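You operate a simulated robot arm through the tools that you are given. There is no shell and no other tool. Be economical: measure what you need, move in short steps, check, and stop when the job is done.

The job below is to be done with a simulated robot arm. You get a single attempt, and the scene is never put back.

JOB
Put the small purple filter on the top of the long bench away on the top of the camera table. Take the red extension ring and put it on the rear top of the cleaning table. Put the box labelled "bulbs" from the top of the long bench on top of the teal grease box and the box labelled "felt" on the top of the dry cabinet. Take the pink stubby lens and put it on the teal mat on the grey drawer counter. Take the orange extension ring on the top of the long bench and put it away on the blue ring mat. Any order will do. Set down upright: box.

It is judged by the outcome, as a careful person would: the job done as asked, and still so three seconds after it is handed in. It fails if anything else is knocked over, pushed out of place, dropped, spilled or broken.

ROBOT AND FRAMES
A 7-joint arm with a two-finger parallel gripper on a trunk, on a base that drives. Base frame: it is fixed to the floor where the robot stands at the start and does not move with it; the origin is under the middle of the robot, x ahead of it, y to its left, z up; the surface under the hand at the start is at about z = 800. Lengths are in mm, angles in rad, forces in N, time in s.
With the tool pointing down near the work surface it reaches from about 440 to 900 mm from the robot's upright axis, wherever it stands. Its first joint turns from -0.297 to 2.199 rad. Places, roughly: blue plastic box, upright grey box, yellow plastic [750, -250, 750]; blue ring mat [-900, 600, 800]; orange extension ring [1000, 250, 750]; pink stubby lens (6x6x5 cm) [700, -400, 800]; rear top of the cleaning table (97x24 cm) [-2780, 100, 780]; red extension ring [500, -250, 750]; small purple filter (3x4x3 cm) [500, -200, 800]; teal grease box [1000, 0, 750]; teal mat on the grey drawer counter (29x13 cm) [-1220, -1280, 840]; top of the camera table [-1700, 500, 800]; top of the dry cabinet [-400, -1500, 1500]. Payload 1.57 kg.
The TCP is the grasp point between the finger pads, 30 mm short of the fingertips. In the tool frame z runs along the fingers and y along their closing line. Largest opening 80 mm; finger width 17, thickness 12; the body of the gripper, 40 by 82 mm, starts 80 mm behind the TCP.
Orientation is that of the tool frame in the base frame, as [roll, pitch, yaw] about the fixed x, y, z axes, in that order (R = Rz(yaw) Ry(pitch) Rx(roll)). With the fingers straight down and closing along the base's y, the tool's x points along the base's -x, its y along +y and its z along -z.

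CONTROLS
- The arm moves only by the tool jog_arm. Its argument "targets" is a list of rows, each a list of 7 numbers: the shift along the tool's x, y, z in mm, then the turn, a rotation vector about the tool's x, y, z in rad, then the gripper command, from -1 (shut) to 1 (fully open), values between in proportion. In form: [[tx, ty, tz, ax, ay, az, claw], ...]. A call has 1 to 8 rows; each row is the pose to reach, as a shift and turn from the pose commanded when the call began, along the tool's axes at that moment. Rows are played at 5 a second. More than 50 mm and 0.15 rad between two rows, or a gripper value outside its range, and nothing of the call is played. A pose out of reach is approached as far as the arm can. The call stops where the force on the tool passes 40 N (or 10 N more than at its start, if that is more) or the arm is blocked; 0.2 s more then pass. Each finger travels about 45 mm/s and halts on what it meets, pressing with about 26 N; the grip force reading is that of the motor and also rises with nothing between the fingers. The clock runs only during rows and for 0.2 s after the last one: add rows that repeat a pose to give the fingers time. The reply holds the time, the measured pose of the TCP, the force on the tool along the base axes, the opening and the grip force, in the units named above and with some noise, with the torque about the TCP (base axes, N m) and any sound that the robot's microphone picked up.
- Cameras (640 x 400 px; columns grow to the right, rows downward): "scene" is now at [-50.5, -154.5, 1285.8]; the picture's right is [0.92, -0.38, 0.00], its down [-0.26, -0.64, -0.72] and it looks along [0.28, 0.67, -0.69] (base axes); focal length 214 px, centre (320, 200). "wrist" rides on the gripper at [72, -7, -122] in the tool frame; the picture's right is [0.09, 1.00, 0.00], its down [-0.84, 0.08, -0.54] and it looks along [-0.54, 0.05, 0.84] (tool axes); focal length 238 px, centre (320, 200). There is no depth. A picture from a camera that has moved, and an enlarged one, comes with that camera's place and axes in the base frame and with its lens.
- capture(camera): a new picture of that camera. It takes no simulated time.
- raise_lower(by): slides the trunk up (or, below 0, down) by that many mm; the arm and the scene camera ride with it, the base frame stays. It gives what a move gives, with no picture.
- drive_base(legs): drives the robot by 1 to 6 legs, each [ahead, left, turn to the left] in mm, mm and rad, along the robot's own axes; the way and the turn of a leg run together, so that a leg with both is an arc; at most 1500 mm and 3.142 rad a leg. The arm and the cameras ride along, it lands a little off, and it stops where it bumps. It gives what a move gives.
- turn_head(pan, tilt): turns the head with the scene camera to pan (to the left, within 1.902 rad either way) and tilt (down, from -0.506 to 1.204), counted from straight ahead of the robot. It gives what a move gives.
- zoom(camera, box): a new picture of the part [left, top, right, bottom] of that camera's present view, enlarged. It takes no simulated time.
- close_job(): hands the job in; it is judged then, once.

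Work in short steps. Places have to be worked out from the pictures, the camera data and where the tool is seen: move nearer, look again, correct. Check each grasp and each placing, and mend what went wrong. You have 186 turns and 156 pictures in all, those below and enlarged ones among them. Open the gripper and draw the arm clear of the work before you hand the job in, unless the task says otherwise; then end with one line.

The tools are called after ">>>" as name(argument=value, ...) on one line, values as JSON. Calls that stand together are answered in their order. jog_arm: Moves the arm, as the interface text tells. Its arguments: {"type":"object","properties":{"targets":{"type":"array"}},"required":["targets"]} The other tools are called the same way: raise_lower (by) slides the trunk up or down; drive_base (legs) drives the base; turn_head (pan, tilt) turns the head that bears the scene camera; capture (camera) takes a picture; zoom (camera, box) takes an enlarged picture of a part of a camera's view; close_job () hands the job in.

At the start:

```text
t: 0.0
ee_pos: [512.4, -24.7, 1199.8]
tcp_rot: [-3.141, -0.001, 3.14]
wrist_force: [0.1, -0.5, -0.3]
ft_torque: [-0.03, 0.01, -0.03]
gripper_width: 80.1
gripper_force: 0.0
trunk travel left (down, up): [-675.0, 115.0]
robot x, y, heading: [0.8, -0.6, -0.001]
head pan, tilt: [1.18, 0.764]
```

scene: 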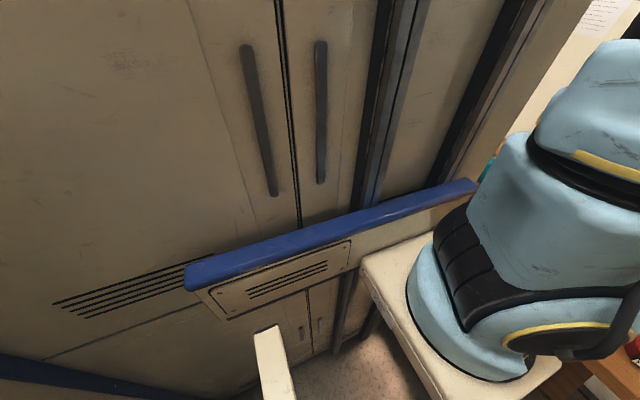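
wrist: 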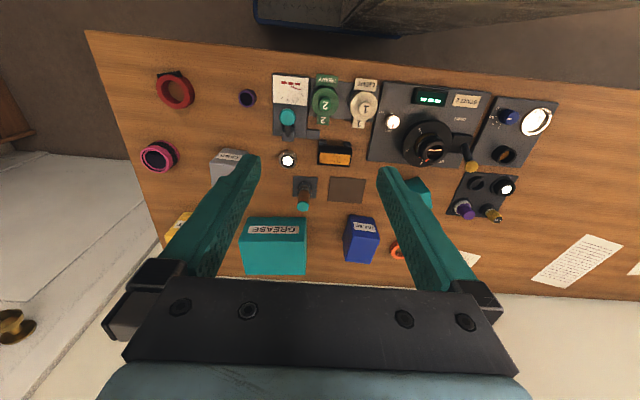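

I'll turn the head to look over the bench in front of me.

>>> turn_head(pan=-0.2, tilt=0.75)

>>> capture(camera="scene")

>>> zoom(camera="wrist", box=[80, 20, 400, 290])

```text
t: 1.5
ee_pos: [512.8, -24.7, 1199.9]
tcp_rot: [-3.141, 0.001, 3.14]
wrist_force: [0.3, -0.5, -0.1]
ft_torque: [-0.04, 0.01, 0.01]
gripper_width: 79.9
gripper_force: 0.1
trunk travel left (down, up): [-675.0, 115.0]
robot x, y, heading: [-3.7, 2.3, 0.003]
head pan, tilt: [-0.201, 0.75]
```

```text
153 pictures are left
camera scene: at [-0.7, -247.0, 1286.9], right [-0.2, -0.98, 0.0], down [-0.67, 0.14, -0.73], along [0.72, -0.15, -0.68], focal length 214 px, centre (320, 200)
```

scene: 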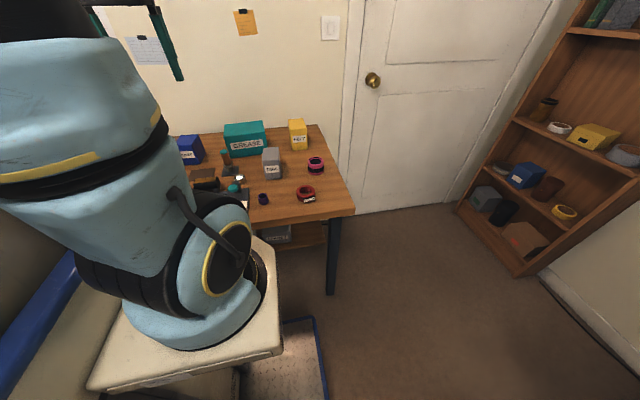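

```text
1.48 times, centred on (240, 155) of wrist
camera zoom: at [440.8, -32.7, 1322.8], right [-0.09, 1.0, 0.0], down [0.84, 0.08, 0.54], along [0.54, 0.05, -0.84], focal length 353 px, centre (438, 267)
```

zoom: 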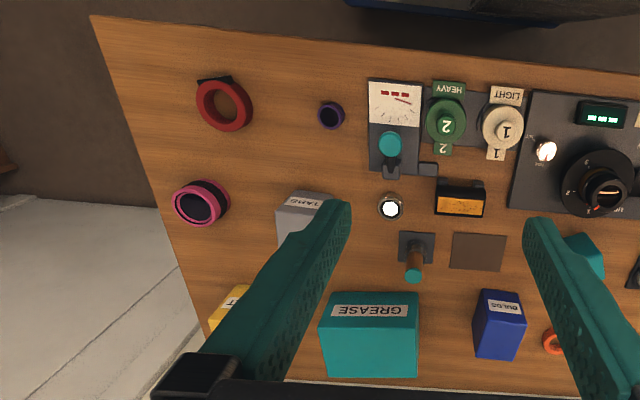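

Bench layout is clear: bulbs=blue, felt=yellow, grease=teal. Now I look around the room to map the other furniture and my own base.

>>> turn_head(pan=-0.6, tilt=1.2)

>>> capture(camera="scene")

>>> turn_head(pan=-1.88, tilt=0.4)

>>> capture(camera="scene")

>>> turn_head(pan=1.88, tilt=0.4)

>>> capture(camera="scene")

```text
t: 2.4
ee_pos: [511.6, -25.6, 1199.7]
tcp_rot: [3.14, 0.0, -3.141]
wrist_force: [0.3, 0.6, 0.0]
ft_torque: [0.03, 0.0, -0.02]
gripper_width: 79.9
gripper_force: 0.0
trunk travel left (down, up): [-675.0, 115.0]
robot x, y, heading: [-5.2, -2.8, 0.001]
head pan, tilt: [-0.6, 1.201]
```

```text
151 pictures are left
camera scene: at [-35.7, -262.2, 1255.3], right [-0.56, -0.83, 0.0], down [-0.77, 0.53, -0.36], along [0.3, -0.2, -0.93], focal length 214 px, centre (320, 200)
```

scene: 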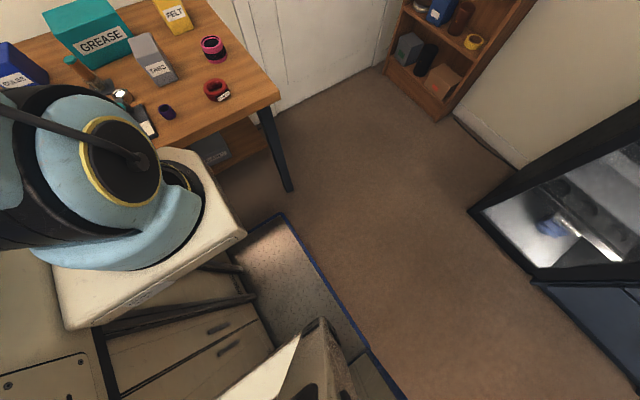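

```text
t: 3.9
ee_pos: [512.3, -25.4, 1200.6]
tcp_rot: [3.141, 0.0, 3.141]
wrist_force: [-0.5, -0.6, 0.1]
ft_torque: [0.01, 0.01, -0.01]
gripper_width: 80.1
gripper_force: 0.1
trunk travel left (down, up): [-675.0, 115.0]
robot x, y, heading: [0.3, -1.8, -0.0]
head pan, tilt: [-1.88, 0.4]
```

```text
150 pictures are left
camera scene: at [-110.0, -318.8, 1318.0], right [-0.95, 0.3, 0.0], down [0.12, 0.37, -0.92], along [-0.28, -0.88, -0.39], focal length 214 px, centre (320, 200)
```

scene: 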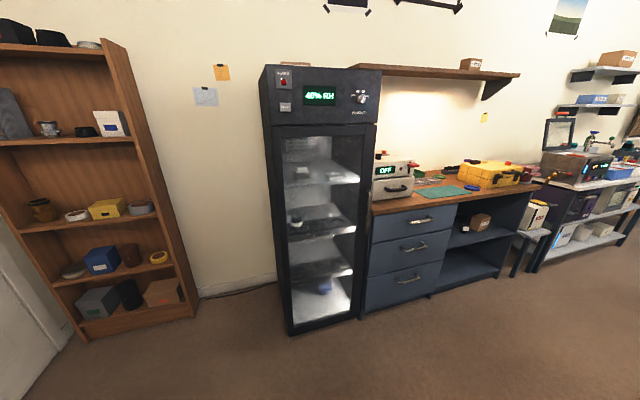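

```text
t: 7.0
ee_pos: [512.6, -25.6, 1199.6]
tcp_rot: [3.141, 0.0, 3.142]
wrist_force: [0.3, 0.9, 0.4]
ft_torque: [0.0, 0.01, 0.02]
gripper_width: 80.2
gripper_force: 0.0
trunk travel left (down, up): [-675.0, 115.0]
robot x, y, heading: [1.5, -3.7, -0.002]
head pan, tilt: [1.88, 0.4]
```

```text
149 pictures are left
camera scene: at [-110.0, -142.3, 1318.0], right [0.95, 0.3, 0.0], down [0.12, -0.37, -0.92], along [-0.28, 0.88, -0.39], focal length 214 px, centre (320, 200)
```

scene: 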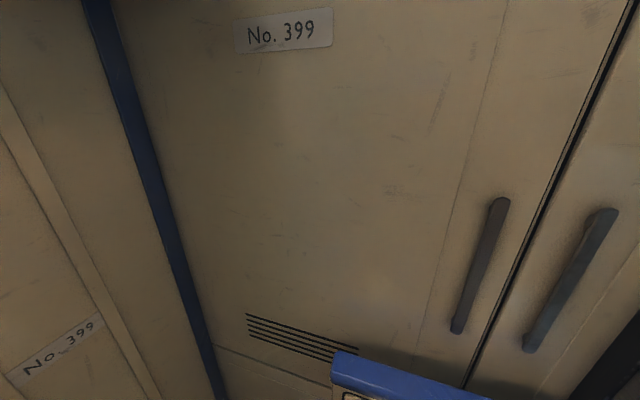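

The room is mapped. Bulbs (~[861,111]) and grease (~[880,-109]) are near my reach limit, so I'll creep forward 60 mm and look again.

>>> drive_base(legs=[[60, 0, 0]])

>>> turn_head(pan=0.0, tilt=0.75)

>>> capture(camera="scene")

>>> capture(camera="wrist")

```text
t: 8.0
ee_pos: [570.9, -26.7, 1200.4]
tcp_rot: [3.141, 0.0, 3.14]
wrist_force: [0.1, 0.4, 0.0]
ft_torque: [0.05, 0.01, -0.01]
gripper_width: 80.0
gripper_force: 0.1
trunk travel left (down, up): [-675.0, 115.0]
robot x, y, heading: [58.3, -0.0, -0.005]
head pan, tilt: [1.88, 0.4]
```

```text
t: 9.8
ee_pos: [571.2, -26.7, 1200.4]
tcp_rot: [-3.14, 0.001, 3.139]
wrist_force: [-0.3, -0.2, -0.8]
ft_torque: [-0.01, -0.04, -0.02]
gripper_width: 80.2
gripper_force: 0.1
trunk travel left (down, up): [-675.0, 115.0]
robot x, y, heading: [61.9, 1.4, -0.005]
head pan, tilt: [0.0, 0.75]
```

```text
148 pictures are left
camera scene: at [60.7, -230.6, 1286.9], right [0.0, -1.0, 0.0], down [-0.68, 0.0, -0.73], along [0.73, 0.0, -0.68], focal length 214 px, centre (320, 200)
```

scene: 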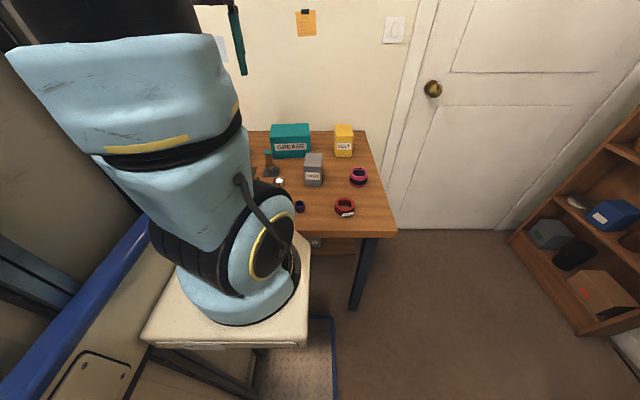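

```text
147 pictures are left
camera wrist: at [500.7, -33.2, 1322.8], right [-0.09, 1.0, 0.0], down [0.84, 0.08, 0.54], along [0.54, 0.05, -0.84], focal length 238 px, centre (320, 200)
```

wrist: 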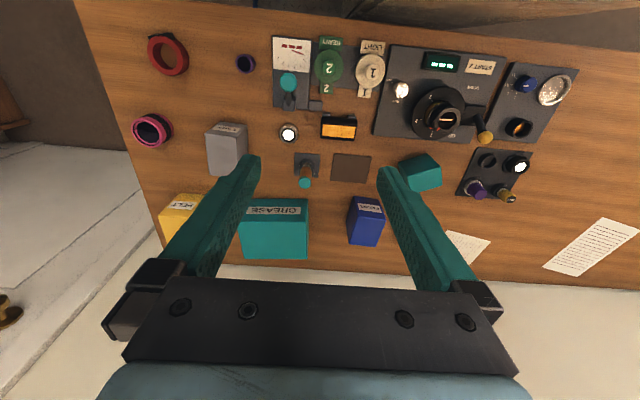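

The base moved fine. I move the hand toward the bulbs box for a closer look.

>>> jog_arm(targets=[[-40, 30, 30, 0, 0, 0, 1], [-75, 60, 65, 0, 0, 0, 1], [-110, 90, 95, 0, 0, 0, 1], [-140, 115, 125, 0, 0, 0, 1], [-150, 120, 150, 0, 0, 0, 1], [-150, 120, 150, 0, 0, 0, 1]])

>>> capture(camera="wrist")

```text
refused: row 1 steps farther than a row can; nothing moved
```

```text
146 pictures are left
camera wrist: at [500.7, -33.2, 1322.8], right [-0.09, 1.0, 0.0], down [0.84, 0.08, 0.54], along [0.54, 0.05, -0.84], focal length 238 px, centre (320, 200)
```

wrist: 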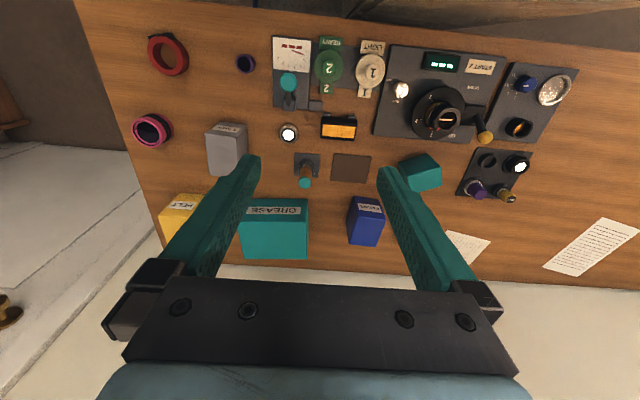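

The first step was too long; I replay with evenly spaced steps.

>>> jog_arm(targets=[[-25, 20, 25, 0, 0, 0, 1], [-50, 40, 50, 0, 0, 0, 1], [-75, 60, 75, 0, 0, 0, 1], [-100, 80, 100, 0, 0, 0, 1], [-125, 100, 125, 0, 0, 0, 1], [-150, 120, 150, 0, 0, 0, 1], [-150, 120, 150, 0, 0, 0, 1]])

>>> capture(camera="wrist")

```text
t: 11.4
ee_pos: [723.0, 93.4, 1050.9]
tcp_rot: [3.14, 0.0, 3.14]
wrist_force: [0.2, 0.7, -0.5]
ft_torque: [0.0, 0.0, -0.01]
gripper_width: 79.8
gripper_force: 0.0
trunk travel left (down, up): [-675.0, 115.0]
robot x, y, heading: [58.8, -2.1, -0.0]
head pan, tilt: [0.0, 0.75]
```

```text
145 pictures are left
camera wrist: at [651.1, 85.8, 1173.2], right [-0.09, 1.0, 0.0], down [0.84, 0.08, 0.54], along [0.54, 0.05, -0.84], focal length 238 px, centre (320, 200)
```

wrist: 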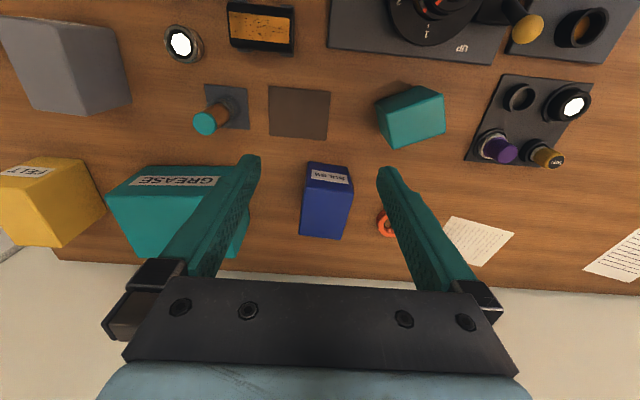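

I zoom on the bulbs box to get its edges.

>>> zoom(camera="wrist", box=[240, 140, 400, 240])

>>> zoom(camera="scene", box=[230, 100, 390, 220])

>>> zoom(camera="wrist", box=[0, 130, 260, 280])

```text
4.00 times, centred on (320, 190) of wrist
camera zoom: at [651.1, 85.8, 1173.2], right [-0.09, 1.0, 0.0], down [0.84, 0.08, 0.54], along [0.54, 0.05, -0.84], focal length 953 px, centre (320, 240)
```

zoom: 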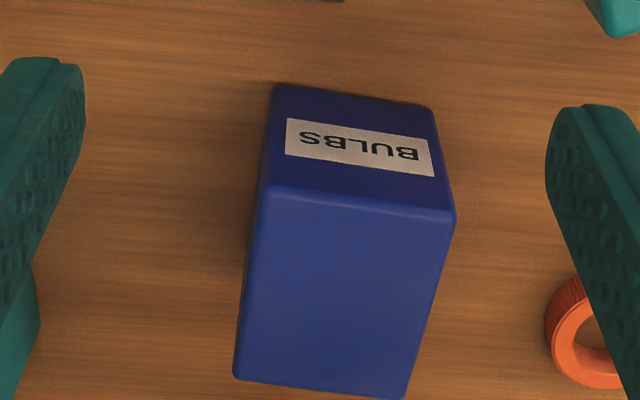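

```text
3.33 times, centred on (310, 160) of scene
camera zoom: at [60.6, -230.6, 1286.9], right [0.0, -1.0, 0.0], down [-0.68, 0.0, -0.73], along [0.73, 0.0, -0.68], focal length 715 px, centre (353, 333)
```

zoom: 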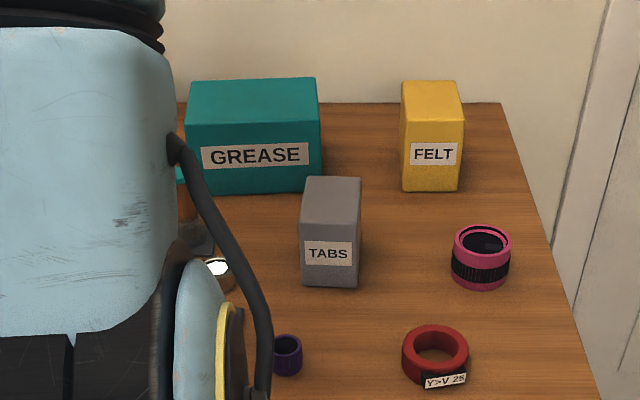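

```text
2.46 times, centred on (130, 205) of wrist
camera zoom: at [651.1, 85.8, 1173.2], right [-0.09, 1.0, 0.0], down [0.84, 0.08, 0.54], along [0.54, 0.05, -0.84], focal length 587 px, centre (788, 188)
```

zoom: 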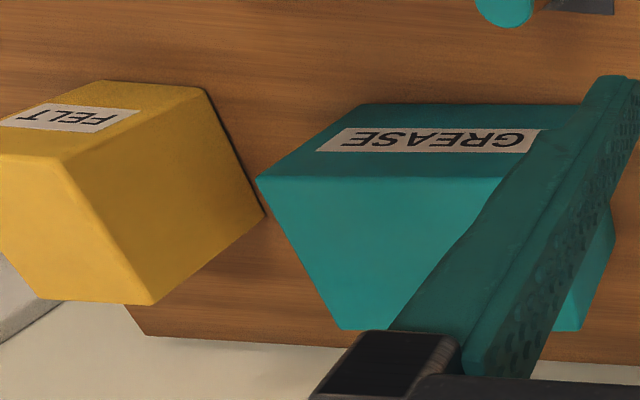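

The bulbs box is ~68×88×88 mm at [861,113], yaw ≈ -0.065, top z≈888. The grease box top is z≈896, centred at ~[905,-106]. I move above the bulbs box.

>>> jog_arm(targets=[[-35, 5, 20, 0, 0, 0.02, 1], [-70, 10, 40, 0, 0, 0.04, 1], [-105, 15, 65, 0, 0, 0.065, 1], [-138, 20, 91, 0, 0, 0.065, 1], [-138, 20, 91, 0, 0, 0.065, 1]])

>>> capture(camera="wrist")

```text
t: 12.6
ee_pos: [859.3, 114.7, 956.5]
tcp_rot: [-3.141, 0.001, 3.076]
wrist_force: [-0.3, 0.3, -0.9]
ft_torque: [-0.02, -0.01, 0.0]
gripper_width: 79.9
gripper_force: 0.1
trunk travel left (down, up): [-675.0, 115.0]
robot x, y, heading: [57.1, -5.3, -0.001]
head pan, tilt: [0.0, 0.75]
```

```text
141 pictures are left
camera wrist: at [788.7, 112.4, 1080.2], right [-0.03, 1.0, 0.0], down [0.84, 0.02, 0.54], along [0.54, 0.01, -0.84], focal length 238 px, centre (320, 200)
```

wrist: 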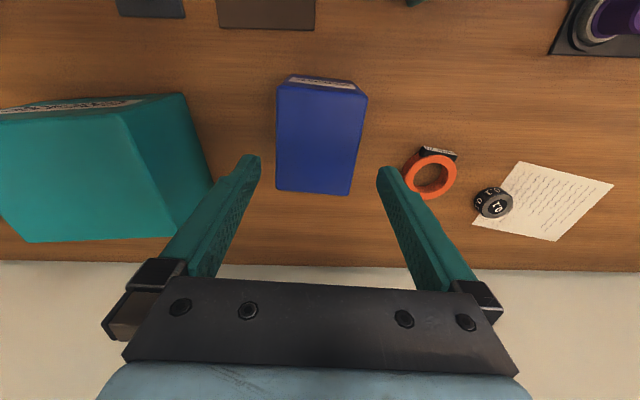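

The box is centred at [860,114] under the hand. I descend in steps to TCP z≈862 and close.

>>> jog_arm(targets=[[0, 0, 32, 0, 0, 0.02, 1], [0, 0, 64, 0, 0, 0.02, 1], [0, 0, 95, 0, 0, 0.02, 1], [0, 0, 95, 0, 0, 0.02, 1], [0, 0, 95, 0, 0, 0.02, -1], [0, 0, 95, 0, 0, 0.02, -1], [0, 0, 95, 0, 0, 0.02, -1], [0, 0, 95, 0, 0, 0.02, -1]])

```text
t: 14.4
ee_pos: [860.9, 111.5, 862.6]
tcp_rot: [3.141, -0.001, 3.057]
wrist_force: [-0.4, 0.1, 0.3]
ft_torque: [-0.02, 0.01, -0.02]
gripper_width: 69.6
gripper_force: 25.7
trunk travel left (down, up): [-675.0, 115.0]
robot x, y, heading: [62.4, 1.1, 0.002]
head pan, tilt: [0.0, 0.75]
```

Gripped (69.6 mm). I lift 135 mm.

>>> jog_arm(targets=[[0, 0, -30, 0, 0, 0, -1], [0, 0, -65, 0, 0, 0, -1], [0, 0, -100, 0, 0, 0, -1], [0, 0, -135, 0, 0, 0, -1], [0, 0, -135, 0, 0, 0, -1]])

>>> capture(camera="wrist")

```text
t: 15.6
ee_pos: [859.8, 112.1, 999.5]
tcp_rot: [3.141, 0.0, 3.055]
wrist_force: [-1.2, -1.0, -1.8]
ft_torque: [-0.02, -0.05, -0.04]
gripper_width: 69.9
gripper_force: 26.2
trunk travel left (down, up): [-675.0, 115.0]
robot x, y, heading: [64.0, 1.9, -0.001]
head pan, tilt: [0.0, 0.75]
```

```text
140 pictures are left
camera wrist: at [788.4, 111.1, 1122.8], right [-0.01, 1.0, 0.0], down [0.84, 0.01, 0.54], along [0.54, 0.0, -0.84], focal length 238 px, centre (320, 200)
```

wrist: 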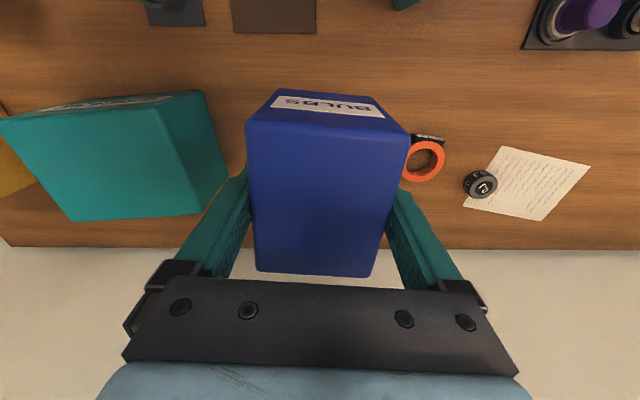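

Held securely. I carry it across to above the grease box (centre ~[901,-112]) with a slight turn to match.

>>> jog_arm(targets=[[-11, -44, 0, 0, 0, -0.03, -1], [-22, -88, 0, 0, 0, -0.06, -1], [-34, -131, 0, 0, 0, -0.09, -1], [-45, -175, 0, 0, 0, -0.12, -1], [-56, -218, 0, 0, 0, -0.16, -1], [-56, -218, 0, 0, 0, -0.16, -1]])

>>> capture(camera="scene")

>>> capture(camera="wrist")

```text
t: 17.0
ee_pos: [900.3, -110.5, 997.0]
tcp_rot: [3.14, 0.001, -3.066]
wrist_force: [0.7, 0.1, -2.0]
ft_torque: [-0.02, 0.02, -0.01]
gripper_width: 69.9
gripper_force: 25.7
trunk travel left (down, up): [-675.0, 115.0]
robot x, y, heading: [61.0, 2.4, -0.004]
head pan, tilt: [0.0, 0.75]
```

```text
139 pictures are left
camera scene: at [60.8, -230.6, 1286.9], right [0.0, -1.0, 0.0], down [-0.68, 0.0, -0.73], along [0.73, 0.0, -0.68], focal length 214 px, centre (320, 200)
```

scene: 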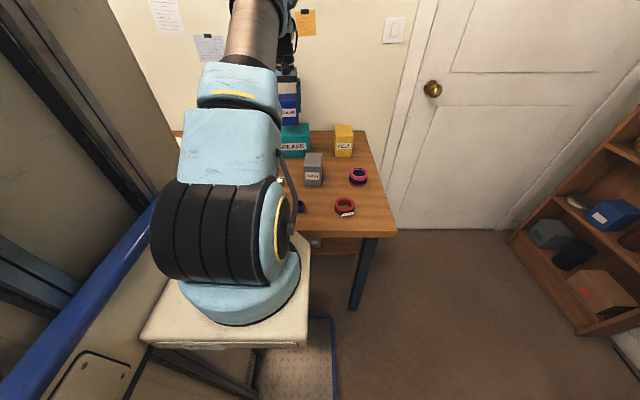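

```text
138 pictures are left
camera wrist: at [829.4, -123.8, 1120.1], right [-0.17, 0.99, 0.0], down [0.83, 0.14, 0.54], along [0.53, 0.09, -0.84], focal length 238 px, centre (320, 200)
```

wrist: 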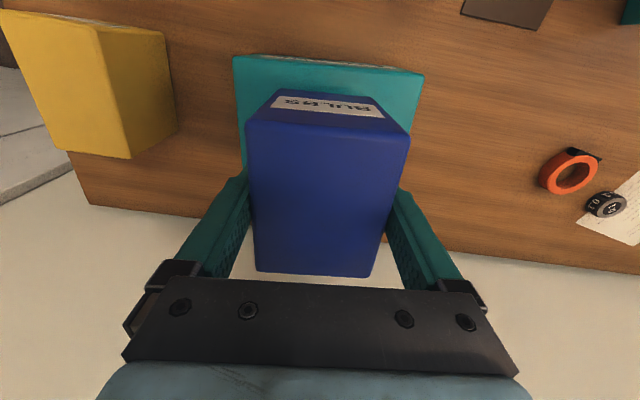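

Well centred over the teal box. I lower onto it in small steps, watching force.

>>> jog_arm(targets=[[0, 0, 15, 0, 0, 0, -1], [0, 0, 28, 0, 0, 0, -1], [0, 0, 32, 0, 0, 0, -1], [0, 0, 35, 0, 0, 0, -1], [0, 0, 35, 0, 0, 0, -1]])

```text
t: 18.2
ee_pos: [899.6, -106.2, 962.9]
tcp_rot: [-3.141, 0.001, -3.069]
wrist_force: [0.3, 0.2, -2.9]
ft_torque: [0.0, 0.05, 0.0]
gripper_width: 69.8
gripper_force: 25.8
trunk travel left (down, up): [-675.0, 115.0]
robot x, y, heading: [58.1, -0.0, -0.0]
head pan, tilt: [0.0, 0.75]
```

>>> jog_arm(targets=[[0, 0, 2, 0, 0, 0, -1], [0, 0, 4, 0, 0, 0, -1], [0, 0, 4, 0, 0, 0, -1]])

```text
t: 19.0
ee_pos: [897.5, -107.8, 963.6]
tcp_rot: [3.141, 0.006, -3.066]
wrist_force: [5.2, -0.2, 18.7]
ft_torque: [-0.03, 0.67, 0.05]
gripper_width: 69.8
gripper_force: 25.9
trunk travel left (down, up): [-675.0, 115.0]
robot x, y, heading: [58.2, 1.5, -0.006]
head pan, tilt: [0.0, 0.75]
```

Contact (18.7 N up). I open and draw up.

>>> jog_arm(targets=[[0, 0, -2, 0, 0, 0, 0.9], [0, 0, -2, 0, 0, 0, 0.9], [0, 0, -2, 0, 0, 0, 0.9], [0, 0, -40, 0, 0, 0, 0.9], [0, 0, -80, 0, 0, 0, 0.9], [0, 0, -120, 0, 0, 0, 0.9], [0, 0, -150, 0, 0, 0, 0.9], [0, 0, -150, 0, 0, 0, 0.9]])

>>> capture(camera="wrist")

>>> capture(camera="scene")

```text
t: 20.8
ee_pos: [896.0, -107.7, 1110.5]
tcp_rot: [3.141, -0.001, -3.069]
wrist_force: [0.0, 0.1, -0.6]
ft_torque: [0.0, 0.0, 0.0]
gripper_width: 76.1
gripper_force: 0.1
trunk travel left (down, up): [-675.0, 115.0]
robot x, y, heading: [61.4, 1.1, -0.005]
head pan, tilt: [0.0, 0.75]
```

```text
137 pictures are left
camera wrist: at [825.9, -121.2, 1233.2], right [-0.17, 0.99, 0.0], down [0.83, 0.14, 0.54], along [0.53, 0.09, -0.84], focal length 238 px, centre (320, 200)
```

wrist: 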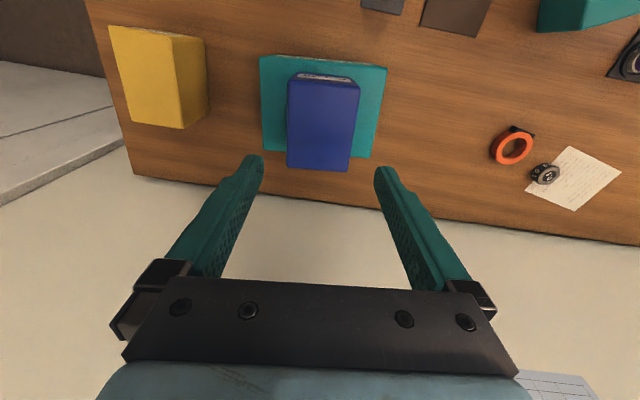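

```text
136 pictures are left
camera scene: at [60.8, -230.6, 1286.9], right [0.0, -1.0, 0.0], down [-0.68, 0.0, -0.73], along [0.73, 0.0, -0.68], focal length 214 px, centre (320, 200)
```

scene: 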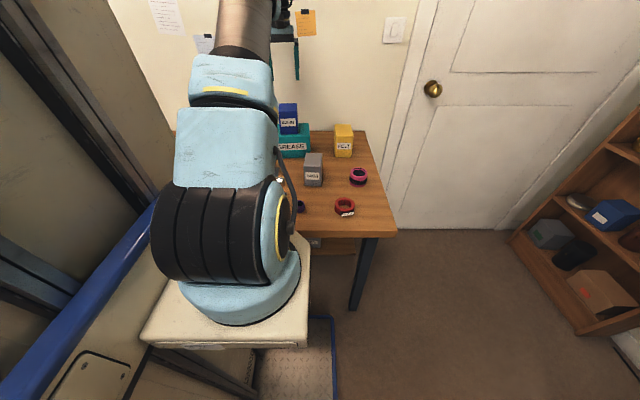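

Bulbs box sits well on the grease box. Next the orange ring, ~[921,259]; I shift the base 120 mm left to be in comfortable reach.

>>> drive_base(legs=[[0, 120, 0]])

>>> jog_arm(targets=[[0, 40, 10, 0, 0, 0.02, 1], [0, 80, 30, 0, 0, 0.05, 1], [0, 120, 60, 0, 0, 0.07, 1], [0, 160, 90, 0, 0, 0.07, 1], [0, 200, 120, 0, 0, 0.07, 1], [0, 200, 120, 0, 0, 0.07, 1]])

>>> capture(camera="wrist")

```text
t: 22.0
ee_pos: [896.2, 13.0, 1110.4]
tcp_rot: [3.141, 0.001, -3.065]
wrist_force: [0.2, -0.4, 0.8]
ft_torque: [-0.03, -0.03, 0.02]
gripper_width: 76.0
gripper_force: 0.1
trunk travel left (down, up): [-675.0, 115.0]
robot x, y, heading: [60.3, 119.1, -0.004]
head pan, tilt: [0.0, 0.75]
```

```text
t: 23.4
ee_pos: [882.7, 210.4, 990.5]
tcp_rot: [3.141, 0.0, -3.137]
wrist_force: [0.2, 0.4, 0.5]
ft_torque: [-0.02, 0.02, 0.01]
gripper_width: 80.0
gripper_force: 0.0
trunk travel left (down, up): [-675.0, 115.0]
robot x, y, heading: [58.9, 119.3, -0.002]
head pan, tilt: [0.0, 0.75]
```

```text
135 pictures are left
camera wrist: at [811.6, 203.6, 1113.1], right [-0.1, 1.0, 0.0], down [0.84, 0.08, 0.54], along [0.54, 0.05, -0.84], focal length 238 px, centre (320, 200)
```

wrist: 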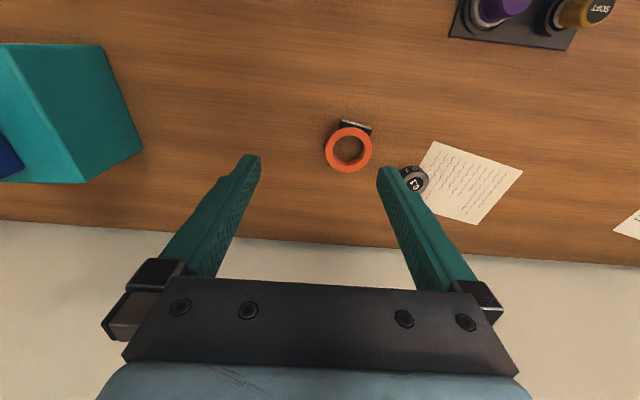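

>>> zoom(camera="wrist", box=[280, 100, 440, 200])

```text
4.00 times, centred on (360, 150) of wrist
camera zoom: at [811.6, 203.6, 1113.1], right [-0.1, 1.0, 0.0], down [0.84, 0.08, 0.54], along [0.54, 0.05, -0.84], focal length 953 px, centre (160, 400)
```

zoom: 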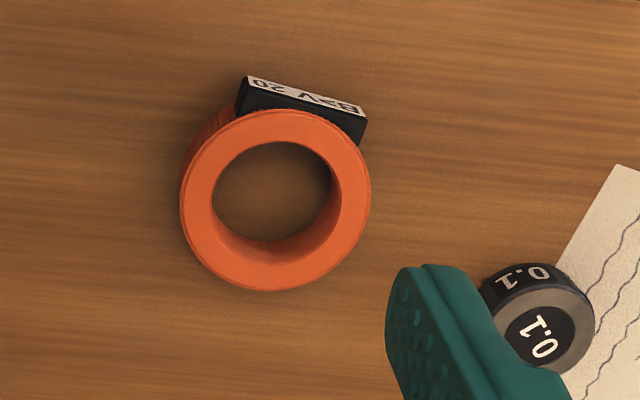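

Ring ~62 mm outside, with a tag on its near side. I go above it, gripping across the tag-free sides.

>>> jog_arm(targets=[[-12, 13, 30, 0, 0, 0.05, 1], [-24, 26, 60, 0, 0, 0.1, 1], [-35, 40, 95, 0, 0, 0.15, 1], [-35, 40, 95, 0, 0, 0.15, 1]])

>>> capture(camera="wrist")

```text
t: 24.4
ee_pos: [917.5, 252.2, 894.6]
tcp_rot: [-3.14, 0.001, 2.995]
wrist_force: [-1.1, -0.1, 0.1]
ft_torque: [-0.01, -0.02, 0.0]
gripper_width: 79.9
gripper_force: 0.0
trunk travel left (down, up): [-675.0, 115.0]
robot x, y, heading: [59.1, 122.8, 0.002]
head pan, tilt: [0.0, 0.75]
```

```text
133 pictures are left
camera wrist: at [846.4, 255.8, 1017.0], right [0.05, 1.0, 0.0], down [0.84, -0.04, 0.54], along [0.54, -0.03, -0.84], focal length 238 px, centre (320, 200)
```

wrist: 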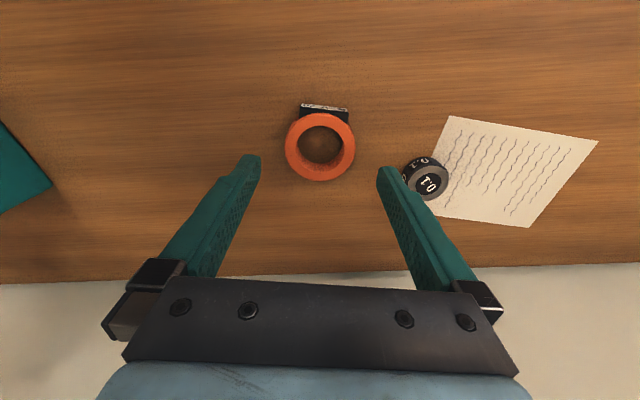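

Centred. Descend and close.

>>> jog_arm(targets=[[0, 0, 30, 0, 0, 0, 1], [0, 0, 50, 0, 0, 0, 1], [0, 0, 60, 0, 0, 0, 1], [0, 0, 60, 0, 0, 0, -1], [0, 0, 60, 0, 0, 0, -1], [0, 0, 60, 0, 0, 0, -1], [0, 0, 60, 0, 0, 0, -1], [0, 0, 60, 0, 0, 0, -1]])

>>> capture(camera="wrist")

```text
t: 26.2
ee_pos: [917.4, 253.3, 835.7]
tcp_rot: [3.141, -0.002, 2.997]
wrist_force: [1.3, -0.8, 0.9]
ft_torque: [-0.07, -0.1, -0.02]
gripper_width: 62.5
gripper_force: 26.3
trunk travel left (down, up): [-675.0, 115.0]
robot x, y, heading: [59.0, 119.3, -0.002]
head pan, tilt: [0.0, 0.75]
```

```text
132 pictures are left
camera wrist: at [845.3, 255.9, 958.1], right [0.05, 1.0, 0.0], down [0.84, -0.04, 0.54], along [0.54, -0.03, -0.84], focal length 238 px, centre (320, 200)
```

wrist: 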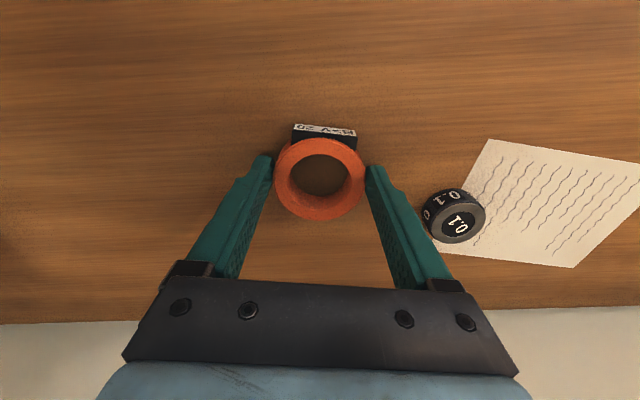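

Gripped at 62.5 mm. Lift well clear and then retract toward the robot.

>>> jog_arm(targets=[[0, 0, -40, 0, 0, 0, -1], [0, 0, -85, 0, 0, 0, -1], [0, 0, -130, 0, 0, 0, -1], [0, 0, -175, 0, 0, 0, -1], [0, 0, -220, 0, 0, 0, -1], [0, 0, -265, 0, 0, 0, -1], [0, 0, -310, 0, 0, 0, -1], [0, 0, -350, 0, 0, 0, -1]])

>>> jog_arm(targets=[[45, 0, 0, 0, 0, 0, -1], [90, 0, 0, 0, 0, 0, -1], [135, 0, 0, 0, 0, 0, -1], [180, 0, 0, 0, 0, 0, -1], [225, 0, 0, 0, 0, 0, -1], [270, 0, 0, 0, 0, 0, -1], [315, 0, 0, 0, 0, 0, -1], [350, 0, 0, 0, 0, 0, -1]])

>>> turn_head(pan=1.2, tilt=0.2)

>>> capture(camera="scene")

>>> capture(camera="wrist")

```text
t: 28.0
ee_pos: [880.7, 239.7, 1163.8]
tcp_rot: [-3.137, -0.005, 2.999]
wrist_force: [1.8, -0.5, -4.3]
ft_torque: [-0.03, 0.17, -0.03]
gripper_width: 62.3
gripper_force: 26.2
out of reach, approached as far as the arm can: row 5, 6, 7, 8
trunk travel left (down, up): [-675.0, 115.0]
robot x, y, heading: [64.8, 124.4, 0.004]
head pan, tilt: [0.0, 0.75]
```

```text
t: 30.0
ee_pos: [584.7, 241.8, 1141.7]
tcp_rot: [-3.115, -0.051, 2.859]
wrist_force: [0.8, 0.5, -1.7]
ft_torque: [0.01, 0.0, 0.0]
gripper_width: 62.1
gripper_force: 25.7
trunk travel left (down, up): [-675.0, 115.0]
robot x, y, heading: [61.4, 115.4, -0.001]
head pan, tilt: [0.0, 0.75]
stopped in row 8: the arm was blocked; the commanded pose is now the measured one
```

```text
t: 31.4
ee_pos: [581.4, 241.0, 1141.8]
tcp_rot: [-3.115, -0.052, 2.858]
wrist_force: [0.9, 0.4, -0.8]
ft_torque: [0.01, 0.04, 0.02]
gripper_width: 62.4
gripper_force: 25.8
trunk travel left (down, up): [-675.0, 115.0]
robot x, y, heading: [61.3, 121.2, 0.001]
head pan, tilt: [1.201, 0.201]
```

```text
131 pictures are left
camera scene: at [25.3, -29.0, 1336.1], right [0.93, -0.36, -0.01], down [-0.08, -0.18, -0.98], along [0.35, 0.91, -0.2], focal length 214 px, centre (320, 200)
```

scene: 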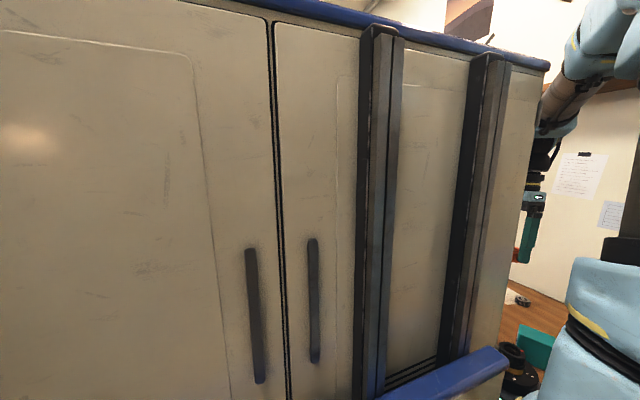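

```text
130 pictures are left
camera wrist: at [518.9, 255.2, 1267.6], right [0.19, 0.98, -0.02], down [0.85, -0.15, 0.5], along [0.48, -0.11, -0.87], focal length 238 px, centre (320, 200)
```

wrist: 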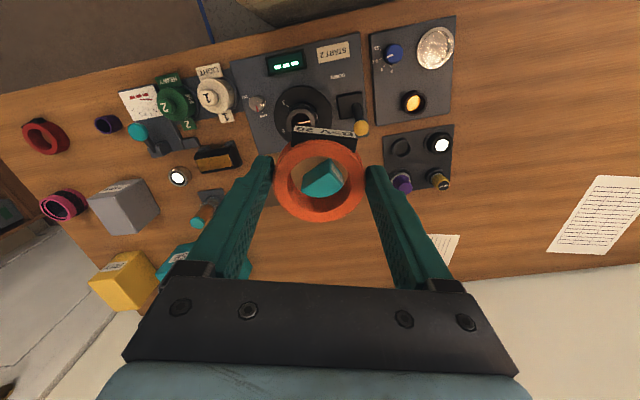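

I hold the ring. The tall cabinet on my left might be part of the robot or furniture; I'll drive back and right, and compare the same view.

>>> drive_base(legs=[[-350, -250, 0]])

>>> capture(camera="scene")

>>> turn_head(pan=-1.88, tilt=0.6)

>>> capture(camera="scene")

```text
t: 33.7
ee_pos: [298.7, 19.0, 1141.8]
tcp_rot: [-3.104, -0.049, 2.822]
wrist_force: [-0.3, -0.8, -1.0]
ft_torque: [0.0, 0.0, 0.0]
gripper_width: 62.2
gripper_force: 26.6
trunk travel left (down, up): [-675.0, 115.0]
robot x, y, heading: [-227.7, -89.1, -0.01]
head pan, tilt: [1.201, 0.201]
stopped in leg 1: the robot was blocked; the commanded pose is now the measured one
```

```text
129 pictures are left
camera scene: at [-270.9, -234.1, 1336.6], right [0.93, -0.37, 0.0], down [-0.08, -0.18, -0.98], along [0.36, 0.91, -0.2], focal length 214 px, centre (320, 200)
```

scene: 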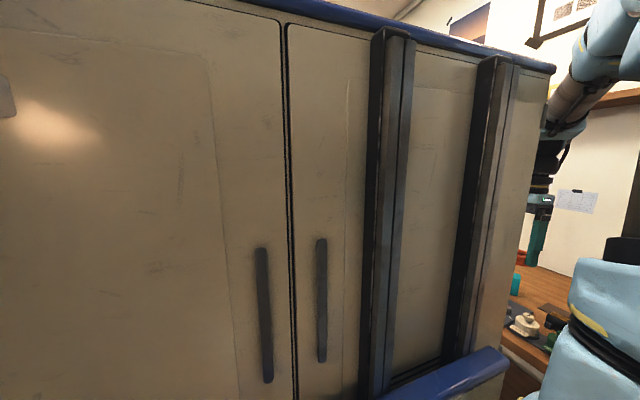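

```text
t: 36.4
ee_pos: [297.6, 19.8, 1141.3]
tcp_rot: [-3.107, -0.048, 2.823]
wrist_force: [-0.3, 0.1, -0.5]
ft_torque: [0.0, -0.01, 0.0]
gripper_width: 62.4
gripper_force: 26.2
trunk travel left (down, up): [-675.0, 115.0]
robot x, y, heading: [-224.5, -86.9, -0.013]
head pan, tilt: [-1.88, 0.6]
```

```text
128 pictures are left
camera scene: at [-332.4, -405.0, 1299.0], right [-0.95, 0.31, 0.01], down [0.17, 0.54, -0.82], along [-0.26, -0.78, -0.57], focal length 214 px, centre (320, 200)
```

scene: 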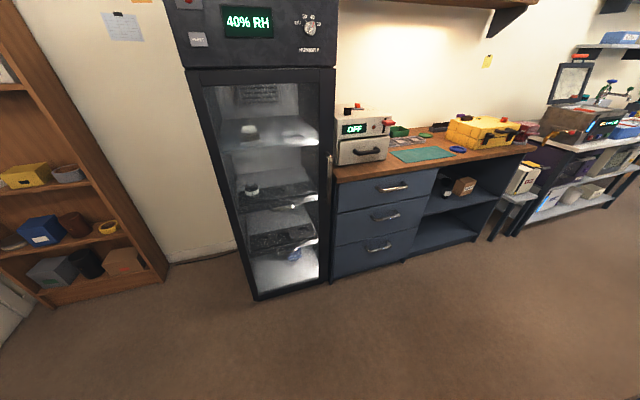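

The cabinet is part of the robot, and something behind blocked the reverse. I move sideways right into the open corridor.

>>> drive_base(legs=[[0, -420, 0]])

>>> drive_base(legs=[[0, 0, 0.6]])

>>> turn_head(pan=0.6, tilt=0.3)

>>> capture(camera="scene")

```text
t: 39.0
ee_pos: [293.7, -407.9, 1140.9]
tcp_rot: [-3.105, -0.048, 2.825]
wrist_force: [-0.4, 0.2, -0.5]
ft_torque: [0.02, 0.01, -0.03]
gripper_width: 62.3
gripper_force: 26.3
trunk travel left (down, up): [-675.0, 115.0]
robot x, y, heading: [-225.7, -513.0, -0.008]
head pan, tilt: [-1.88, 0.6]
```

```text
t: 41.0
ee_pos: [143.3, -134.0, 1141.6]
tcp_rot: [-3.105, -0.047, -2.867]
wrist_force: [-0.1, -0.5, -0.9]
ft_torque: [-0.01, 0.02, -0.01]
gripper_width: 62.0
gripper_force: 26.0
trunk travel left (down, up): [-675.0, 115.0]
robot x, y, heading: [-229.9, -513.8, 0.588]
head pan, tilt: [-1.88, 0.6]
```

```text
t: 43.2
ee_pos: [144.2, -135.6, 1141.0]
tcp_rot: [-3.105, -0.044, -2.871]
wrist_force: [-0.1, -0.2, -0.2]
ft_torque: [0.0, 0.01, 0.0]
gripper_width: 62.5
gripper_force: 25.5
trunk travel left (down, up): [-675.0, 115.0]
robot x, y, heading: [-234.9, -516.6, 0.588]
head pan, tilt: [0.6, 0.3]
```

```text
127 pictures are left
camera scene: at [-131.2, -666.0, 1326.7], right [0.93, -0.37, 0.0], down [-0.11, -0.27, -0.96], along [0.36, 0.89, -0.3], focal length 214 px, centre (320, 200)
```

scene: 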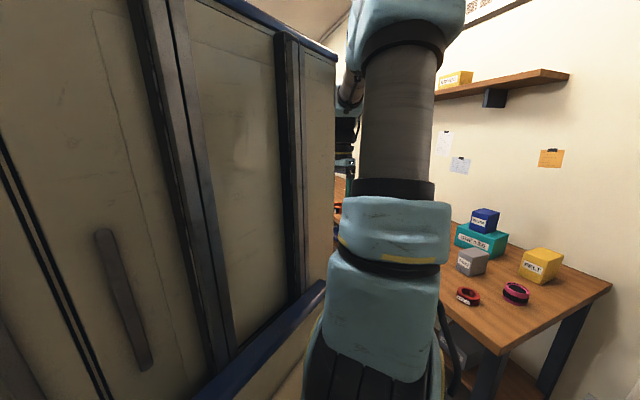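

Turning on left in two legs to view the west/north part of the room.

>>> drive_base(legs=[[0, 100, 0.98]])

>>> drive_base(legs=[[0, 0, 0.98]])

>>> turn_head(pan=-0.3, tilt=0.4)

>>> capture(camera="scene")

```text
t: 46.2
ee_pos: [-436.5, 50.1, 1142.6]
tcp_rot: [-3.105, -0.046, -1.864]
wrist_force: [0.2, 0.5, -1.6]
ft_torque: [-0.02, 0.01, -0.01]
gripper_width: 62.2
gripper_force: 25.8
trunk travel left (down, up): [-675.0, 115.0]
robot x, y, heading: [-317.2, -468.9, 1.594]
head pan, tilt: [0.6, 0.3]
```

```text
t: 49.1
ee_pos: [-815.4, -285.8, 1141.7]
tcp_rot: [-3.105, -0.046, -0.879]
wrist_force: [0.5, 0.5, -0.7]
ft_torque: [0.0, 0.03, 0.04]
gripper_width: 62.1
gripper_force: 26.3
trunk travel left (down, up): [-675.0, 115.0]
robot x, y, heading: [-315.4, -470.2, 2.583]
head pan, tilt: [0.6, 0.3]
```

```text
t: 50.3
ee_pos: [-816.8, -284.4, 1142.2]
tcp_rot: [-3.104, -0.045, -0.88]
wrist_force: [-1.7, -0.5, -1.0]
ft_torque: [0.01, 0.0, 0.0]
gripper_width: 62.2
gripper_force: 25.6
trunk travel left (down, up): [-675.0, 115.0]
robot x, y, heading: [-316.4, -469.0, 2.584]
head pan, tilt: [-0.3, 0.4]
```

```text
126 pictures are left
camera scene: at [-188.8, -244.4, 1317.4], right [0.76, 0.65, 0.0], down [0.25, -0.3, -0.92], along [-0.6, 0.7, -0.39], focal length 214 px, centre (320, 200)
```

scene: 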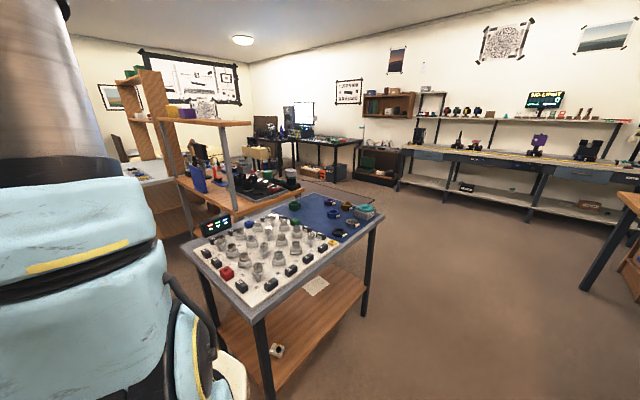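

I can see the island table with the blue ring mat (table x≈-1120..-600, y≈-45..700, mat at y≥400). I'll face west, then strafe north along its east side.

>>> drive_base(legs=[[0, 0, 0.557], [-175, 0, 0], [0, -500, 0]])

>>> turn_head(pan=-0.5, tilt=0.6)

>>> capture(camera="scene")

```text
t: 55.9
ee_pos: [-657.0, -66.3, 1141.7]
tcp_rot: [-3.103, -0.045, -0.336]
wrist_force: [-0.7, 0.3, -1.6]
ft_torque: [-0.02, 0.01, 0.0]
gripper_width: 62.3
gripper_force: 26.4
trunk travel left (down, up): [-675.0, 115.0]
robot x, y, heading: [-136.1, 32.7, 3.122]
head pan, tilt: [-0.3, 0.4]
```

```text
t: 56.6
ee_pos: [-656.1, -65.0, 1141.5]
tcp_rot: [-3.102, -0.046, -0.338]
wrist_force: [-0.1, -1.0, -1.1]
ft_torque: [0.01, -0.01, -0.03]
gripper_width: 62.3
gripper_force: 26.2
trunk travel left (down, up): [-675.0, 115.0]
robot x, y, heading: [-130.0, 31.9, 3.121]
head pan, tilt: [-0.499, 0.6]
```

```text
125 pictures are left
camera scene: at [-129.1, 307.6, 1299.3], right [0.49, 0.87, 0.0], down [0.49, -0.28, -0.82], along [-0.72, 0.41, -0.57], focal length 214 px, centre (320, 200)
```

scene: 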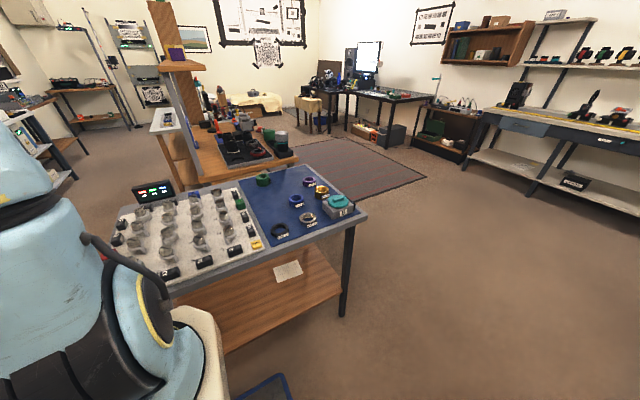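

I strafe another 500 mm north so the mat is straight ahead.

>>> drive_base(legs=[[0, -520, 0.02]])

>>> turn_head(pan=-0.1, tilt=0.8)

>>> capture(camera="scene")

>>> capture(camera="wrist")

```text
t: 59.6
ee_pos: [-652.4, 429.1, 1140.9]
tcp_rot: [-3.102, -0.046, -0.305]
wrist_force: [0.2, -0.1, -0.8]
ft_torque: [0.01, 0.01, -0.02]
gripper_width: 62.4
gripper_force: 25.9
trunk travel left (down, up): [-675.0, 115.0]
robot x, y, heading: [-129.0, 545.4, -3.125]
head pan, tilt: [-0.499, 0.6]
```

```text
t: 60.5
ee_pos: [-652.6, 428.7, 1142.8]
tcp_rot: [-3.104, -0.046, -0.308]
wrist_force: [-0.3, 0.5, -1.3]
ft_torque: [-0.01, -0.03, 0.0]
gripper_width: 62.3
gripper_force: 25.9
trunk travel left (down, up): [-675.0, 115.0]
robot x, y, heading: [-134.8, 546.3, -3.121]
head pan, tilt: [-0.099, 0.799]
```

```text
124 pictures are left
camera scene: at [-139.5, 784.5, 1282.5], right [0.09, 1.0, 0.0], down [0.72, -0.06, -0.7], along [-0.69, 0.06, -0.72], focal length 214 px, centre (320, 200)
```

scene: 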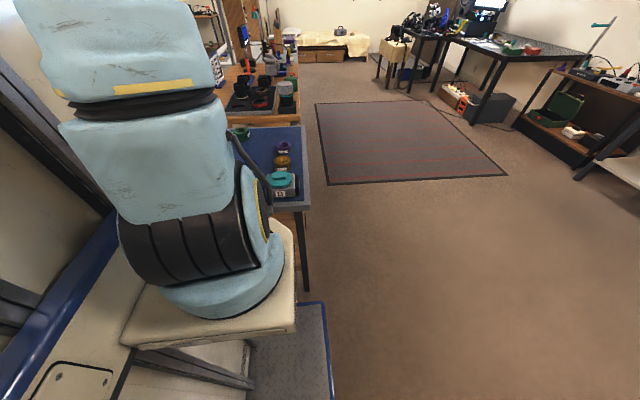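

```text
123 pictures are left
camera wrist: at [-588.8, 410.3, 1267.5], right [-0.21, -0.98, -0.03], down [-0.85, 0.17, 0.5], along [-0.48, 0.13, -0.87], focal length 238 px, centre (320, 200)
```

wrist: 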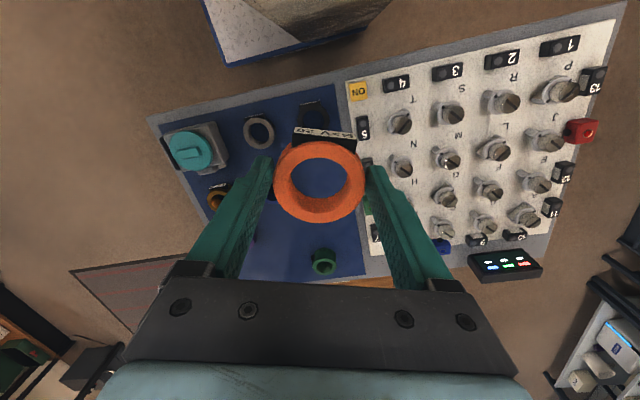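

Free spot on the mat looks to be around [-860,470]. I move above it, levelling the tool.

>>> jog_arm(targets=[[-42, 5, 0, -0.008, -0.01, 0, -1], [-84, 10, 0, -0.016, -0.02, 0, -1], [-126, 14, 0, -0.024, -0.03, 0, -1], [-168, 18, 0, -0.032, -0.04, 0, -1], [-210, 23, 0, -0.038, -0.046, 0, -1], [-210, 23, 0, -0.038, -0.046, 0, -1]])

>>> capture(camera="wrist")

>>> capture(camera="scene")

```text
t: 61.9
ee_pos: [-856.9, 464.9, 1132.3]
tcp_rot: [-3.14, 0.003, -0.304]
wrist_force: [0.7, 0.7, -1.1]
ft_torque: [-0.01, 0.0, 0.01]
gripper_width: 62.2
gripper_force: 25.8
trunk travel left (down, up): [-675.0, 115.0]
robot x, y, heading: [-128.9, 549.1, -3.127]
head pan, tilt: [-0.099, 0.799]
```

```text
122 pictures are left
camera wrist: at [-785.0, 449.6, 1255.2], right [-0.21, -0.98, 0.0], down [-0.82, 0.18, 0.54], along [-0.53, 0.12, -0.84], focal length 238 px, centre (320, 200)
```

wrist: 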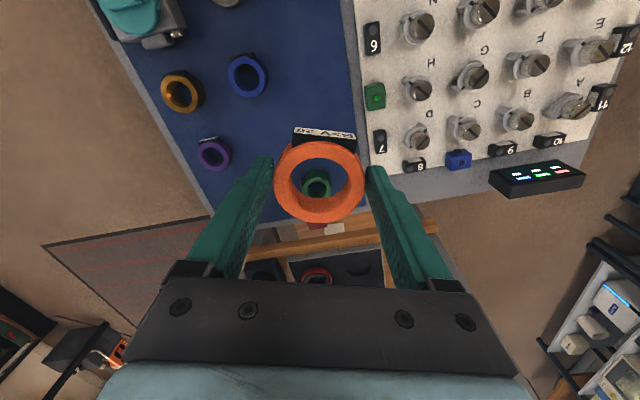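

```text
121 pictures are left
camera scene: at [-137.5, 782.0, 1282.9], right [0.08, 1.0, 0.0], down [0.71, -0.06, -0.7], along [-0.69, 0.06, -0.72], focal length 214 px, centre (320, 200)
```

scene: 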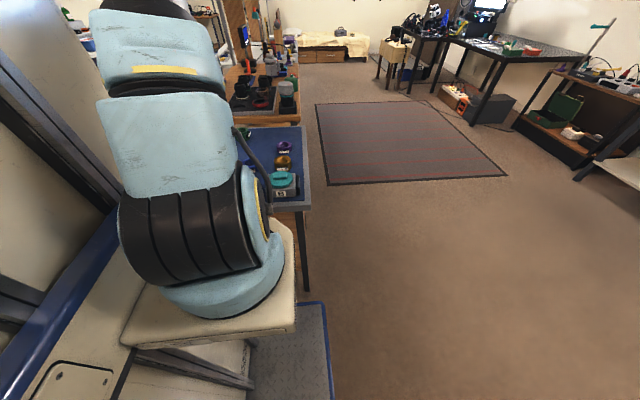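

Spot below is clear. I descend to about 25 mm above the expected contact height.

>>> jog_arm(targets=[[0, 0, 45, 0, 0, 0, -1], [0, 0, 90, 0, 0, 0, -1], [0, 0, 135, 0, 0, 0, -1], [0, 0, 180, 0, 0, 0, -1], [0, 0, 225, 0, 0, 0, -1], [0, 0, 265, 0, 0, 0, -1], [0, 0, 265, 0, 0, 0, -1]])

>>> capture(camera="wrist")

```text
t: 63.5
ee_pos: [-858.2, 468.6, 868.6]
tcp_rot: [-3.138, 0.005, -0.305]
wrist_force: [0.5, 1.3, -1.2]
ft_torque: [0.02, 0.01, 0.02]
gripper_width: 62.3
gripper_force: 26.0
trunk travel left (down, up): [-675.0, 115.0]
robot x, y, heading: [-128.5, 539.6, -3.126]
head pan, tilt: [-0.099, 0.799]
```

```text
120 pictures are left
camera wrist: at [-786.7, 451.4, 990.1], right [-0.21, -0.98, 0.0], down [-0.82, 0.18, 0.54], along [-0.53, 0.12, -0.84], focal length 238 px, centre (320, 200)
```

wrist: 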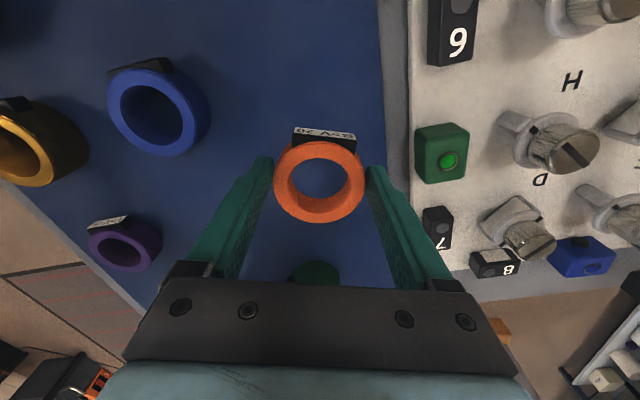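

>>> jog_arm(targets=[[0, 0, 10, 0, 0, 0, -1], [0, 0, 18, 0, 0, 0, -1], [0, 0, 24, 0, 0, 0, -1], [0, 0, 28, 0, 0, 0, -1], [0, 0, 31, 0, 0, 0, -1], [0, 0, 31, 0, 0, 0, -1]])

```text
t: 64.9
ee_pos: [-859.9, 468.1, 837.3]
tcp_rot: [-3.139, 0.003, -0.304]
wrist_force: [-0.1, -0.1, -0.8]
ft_torque: [-0.01, -0.03, 0.01]
gripper_width: 62.3
gripper_force: 25.6
trunk travel left (down, up): [-675.0, 115.0]
robot x, y, heading: [-134.0, 545.8, -3.134]
head pan, tilt: [-0.099, 0.799]
```

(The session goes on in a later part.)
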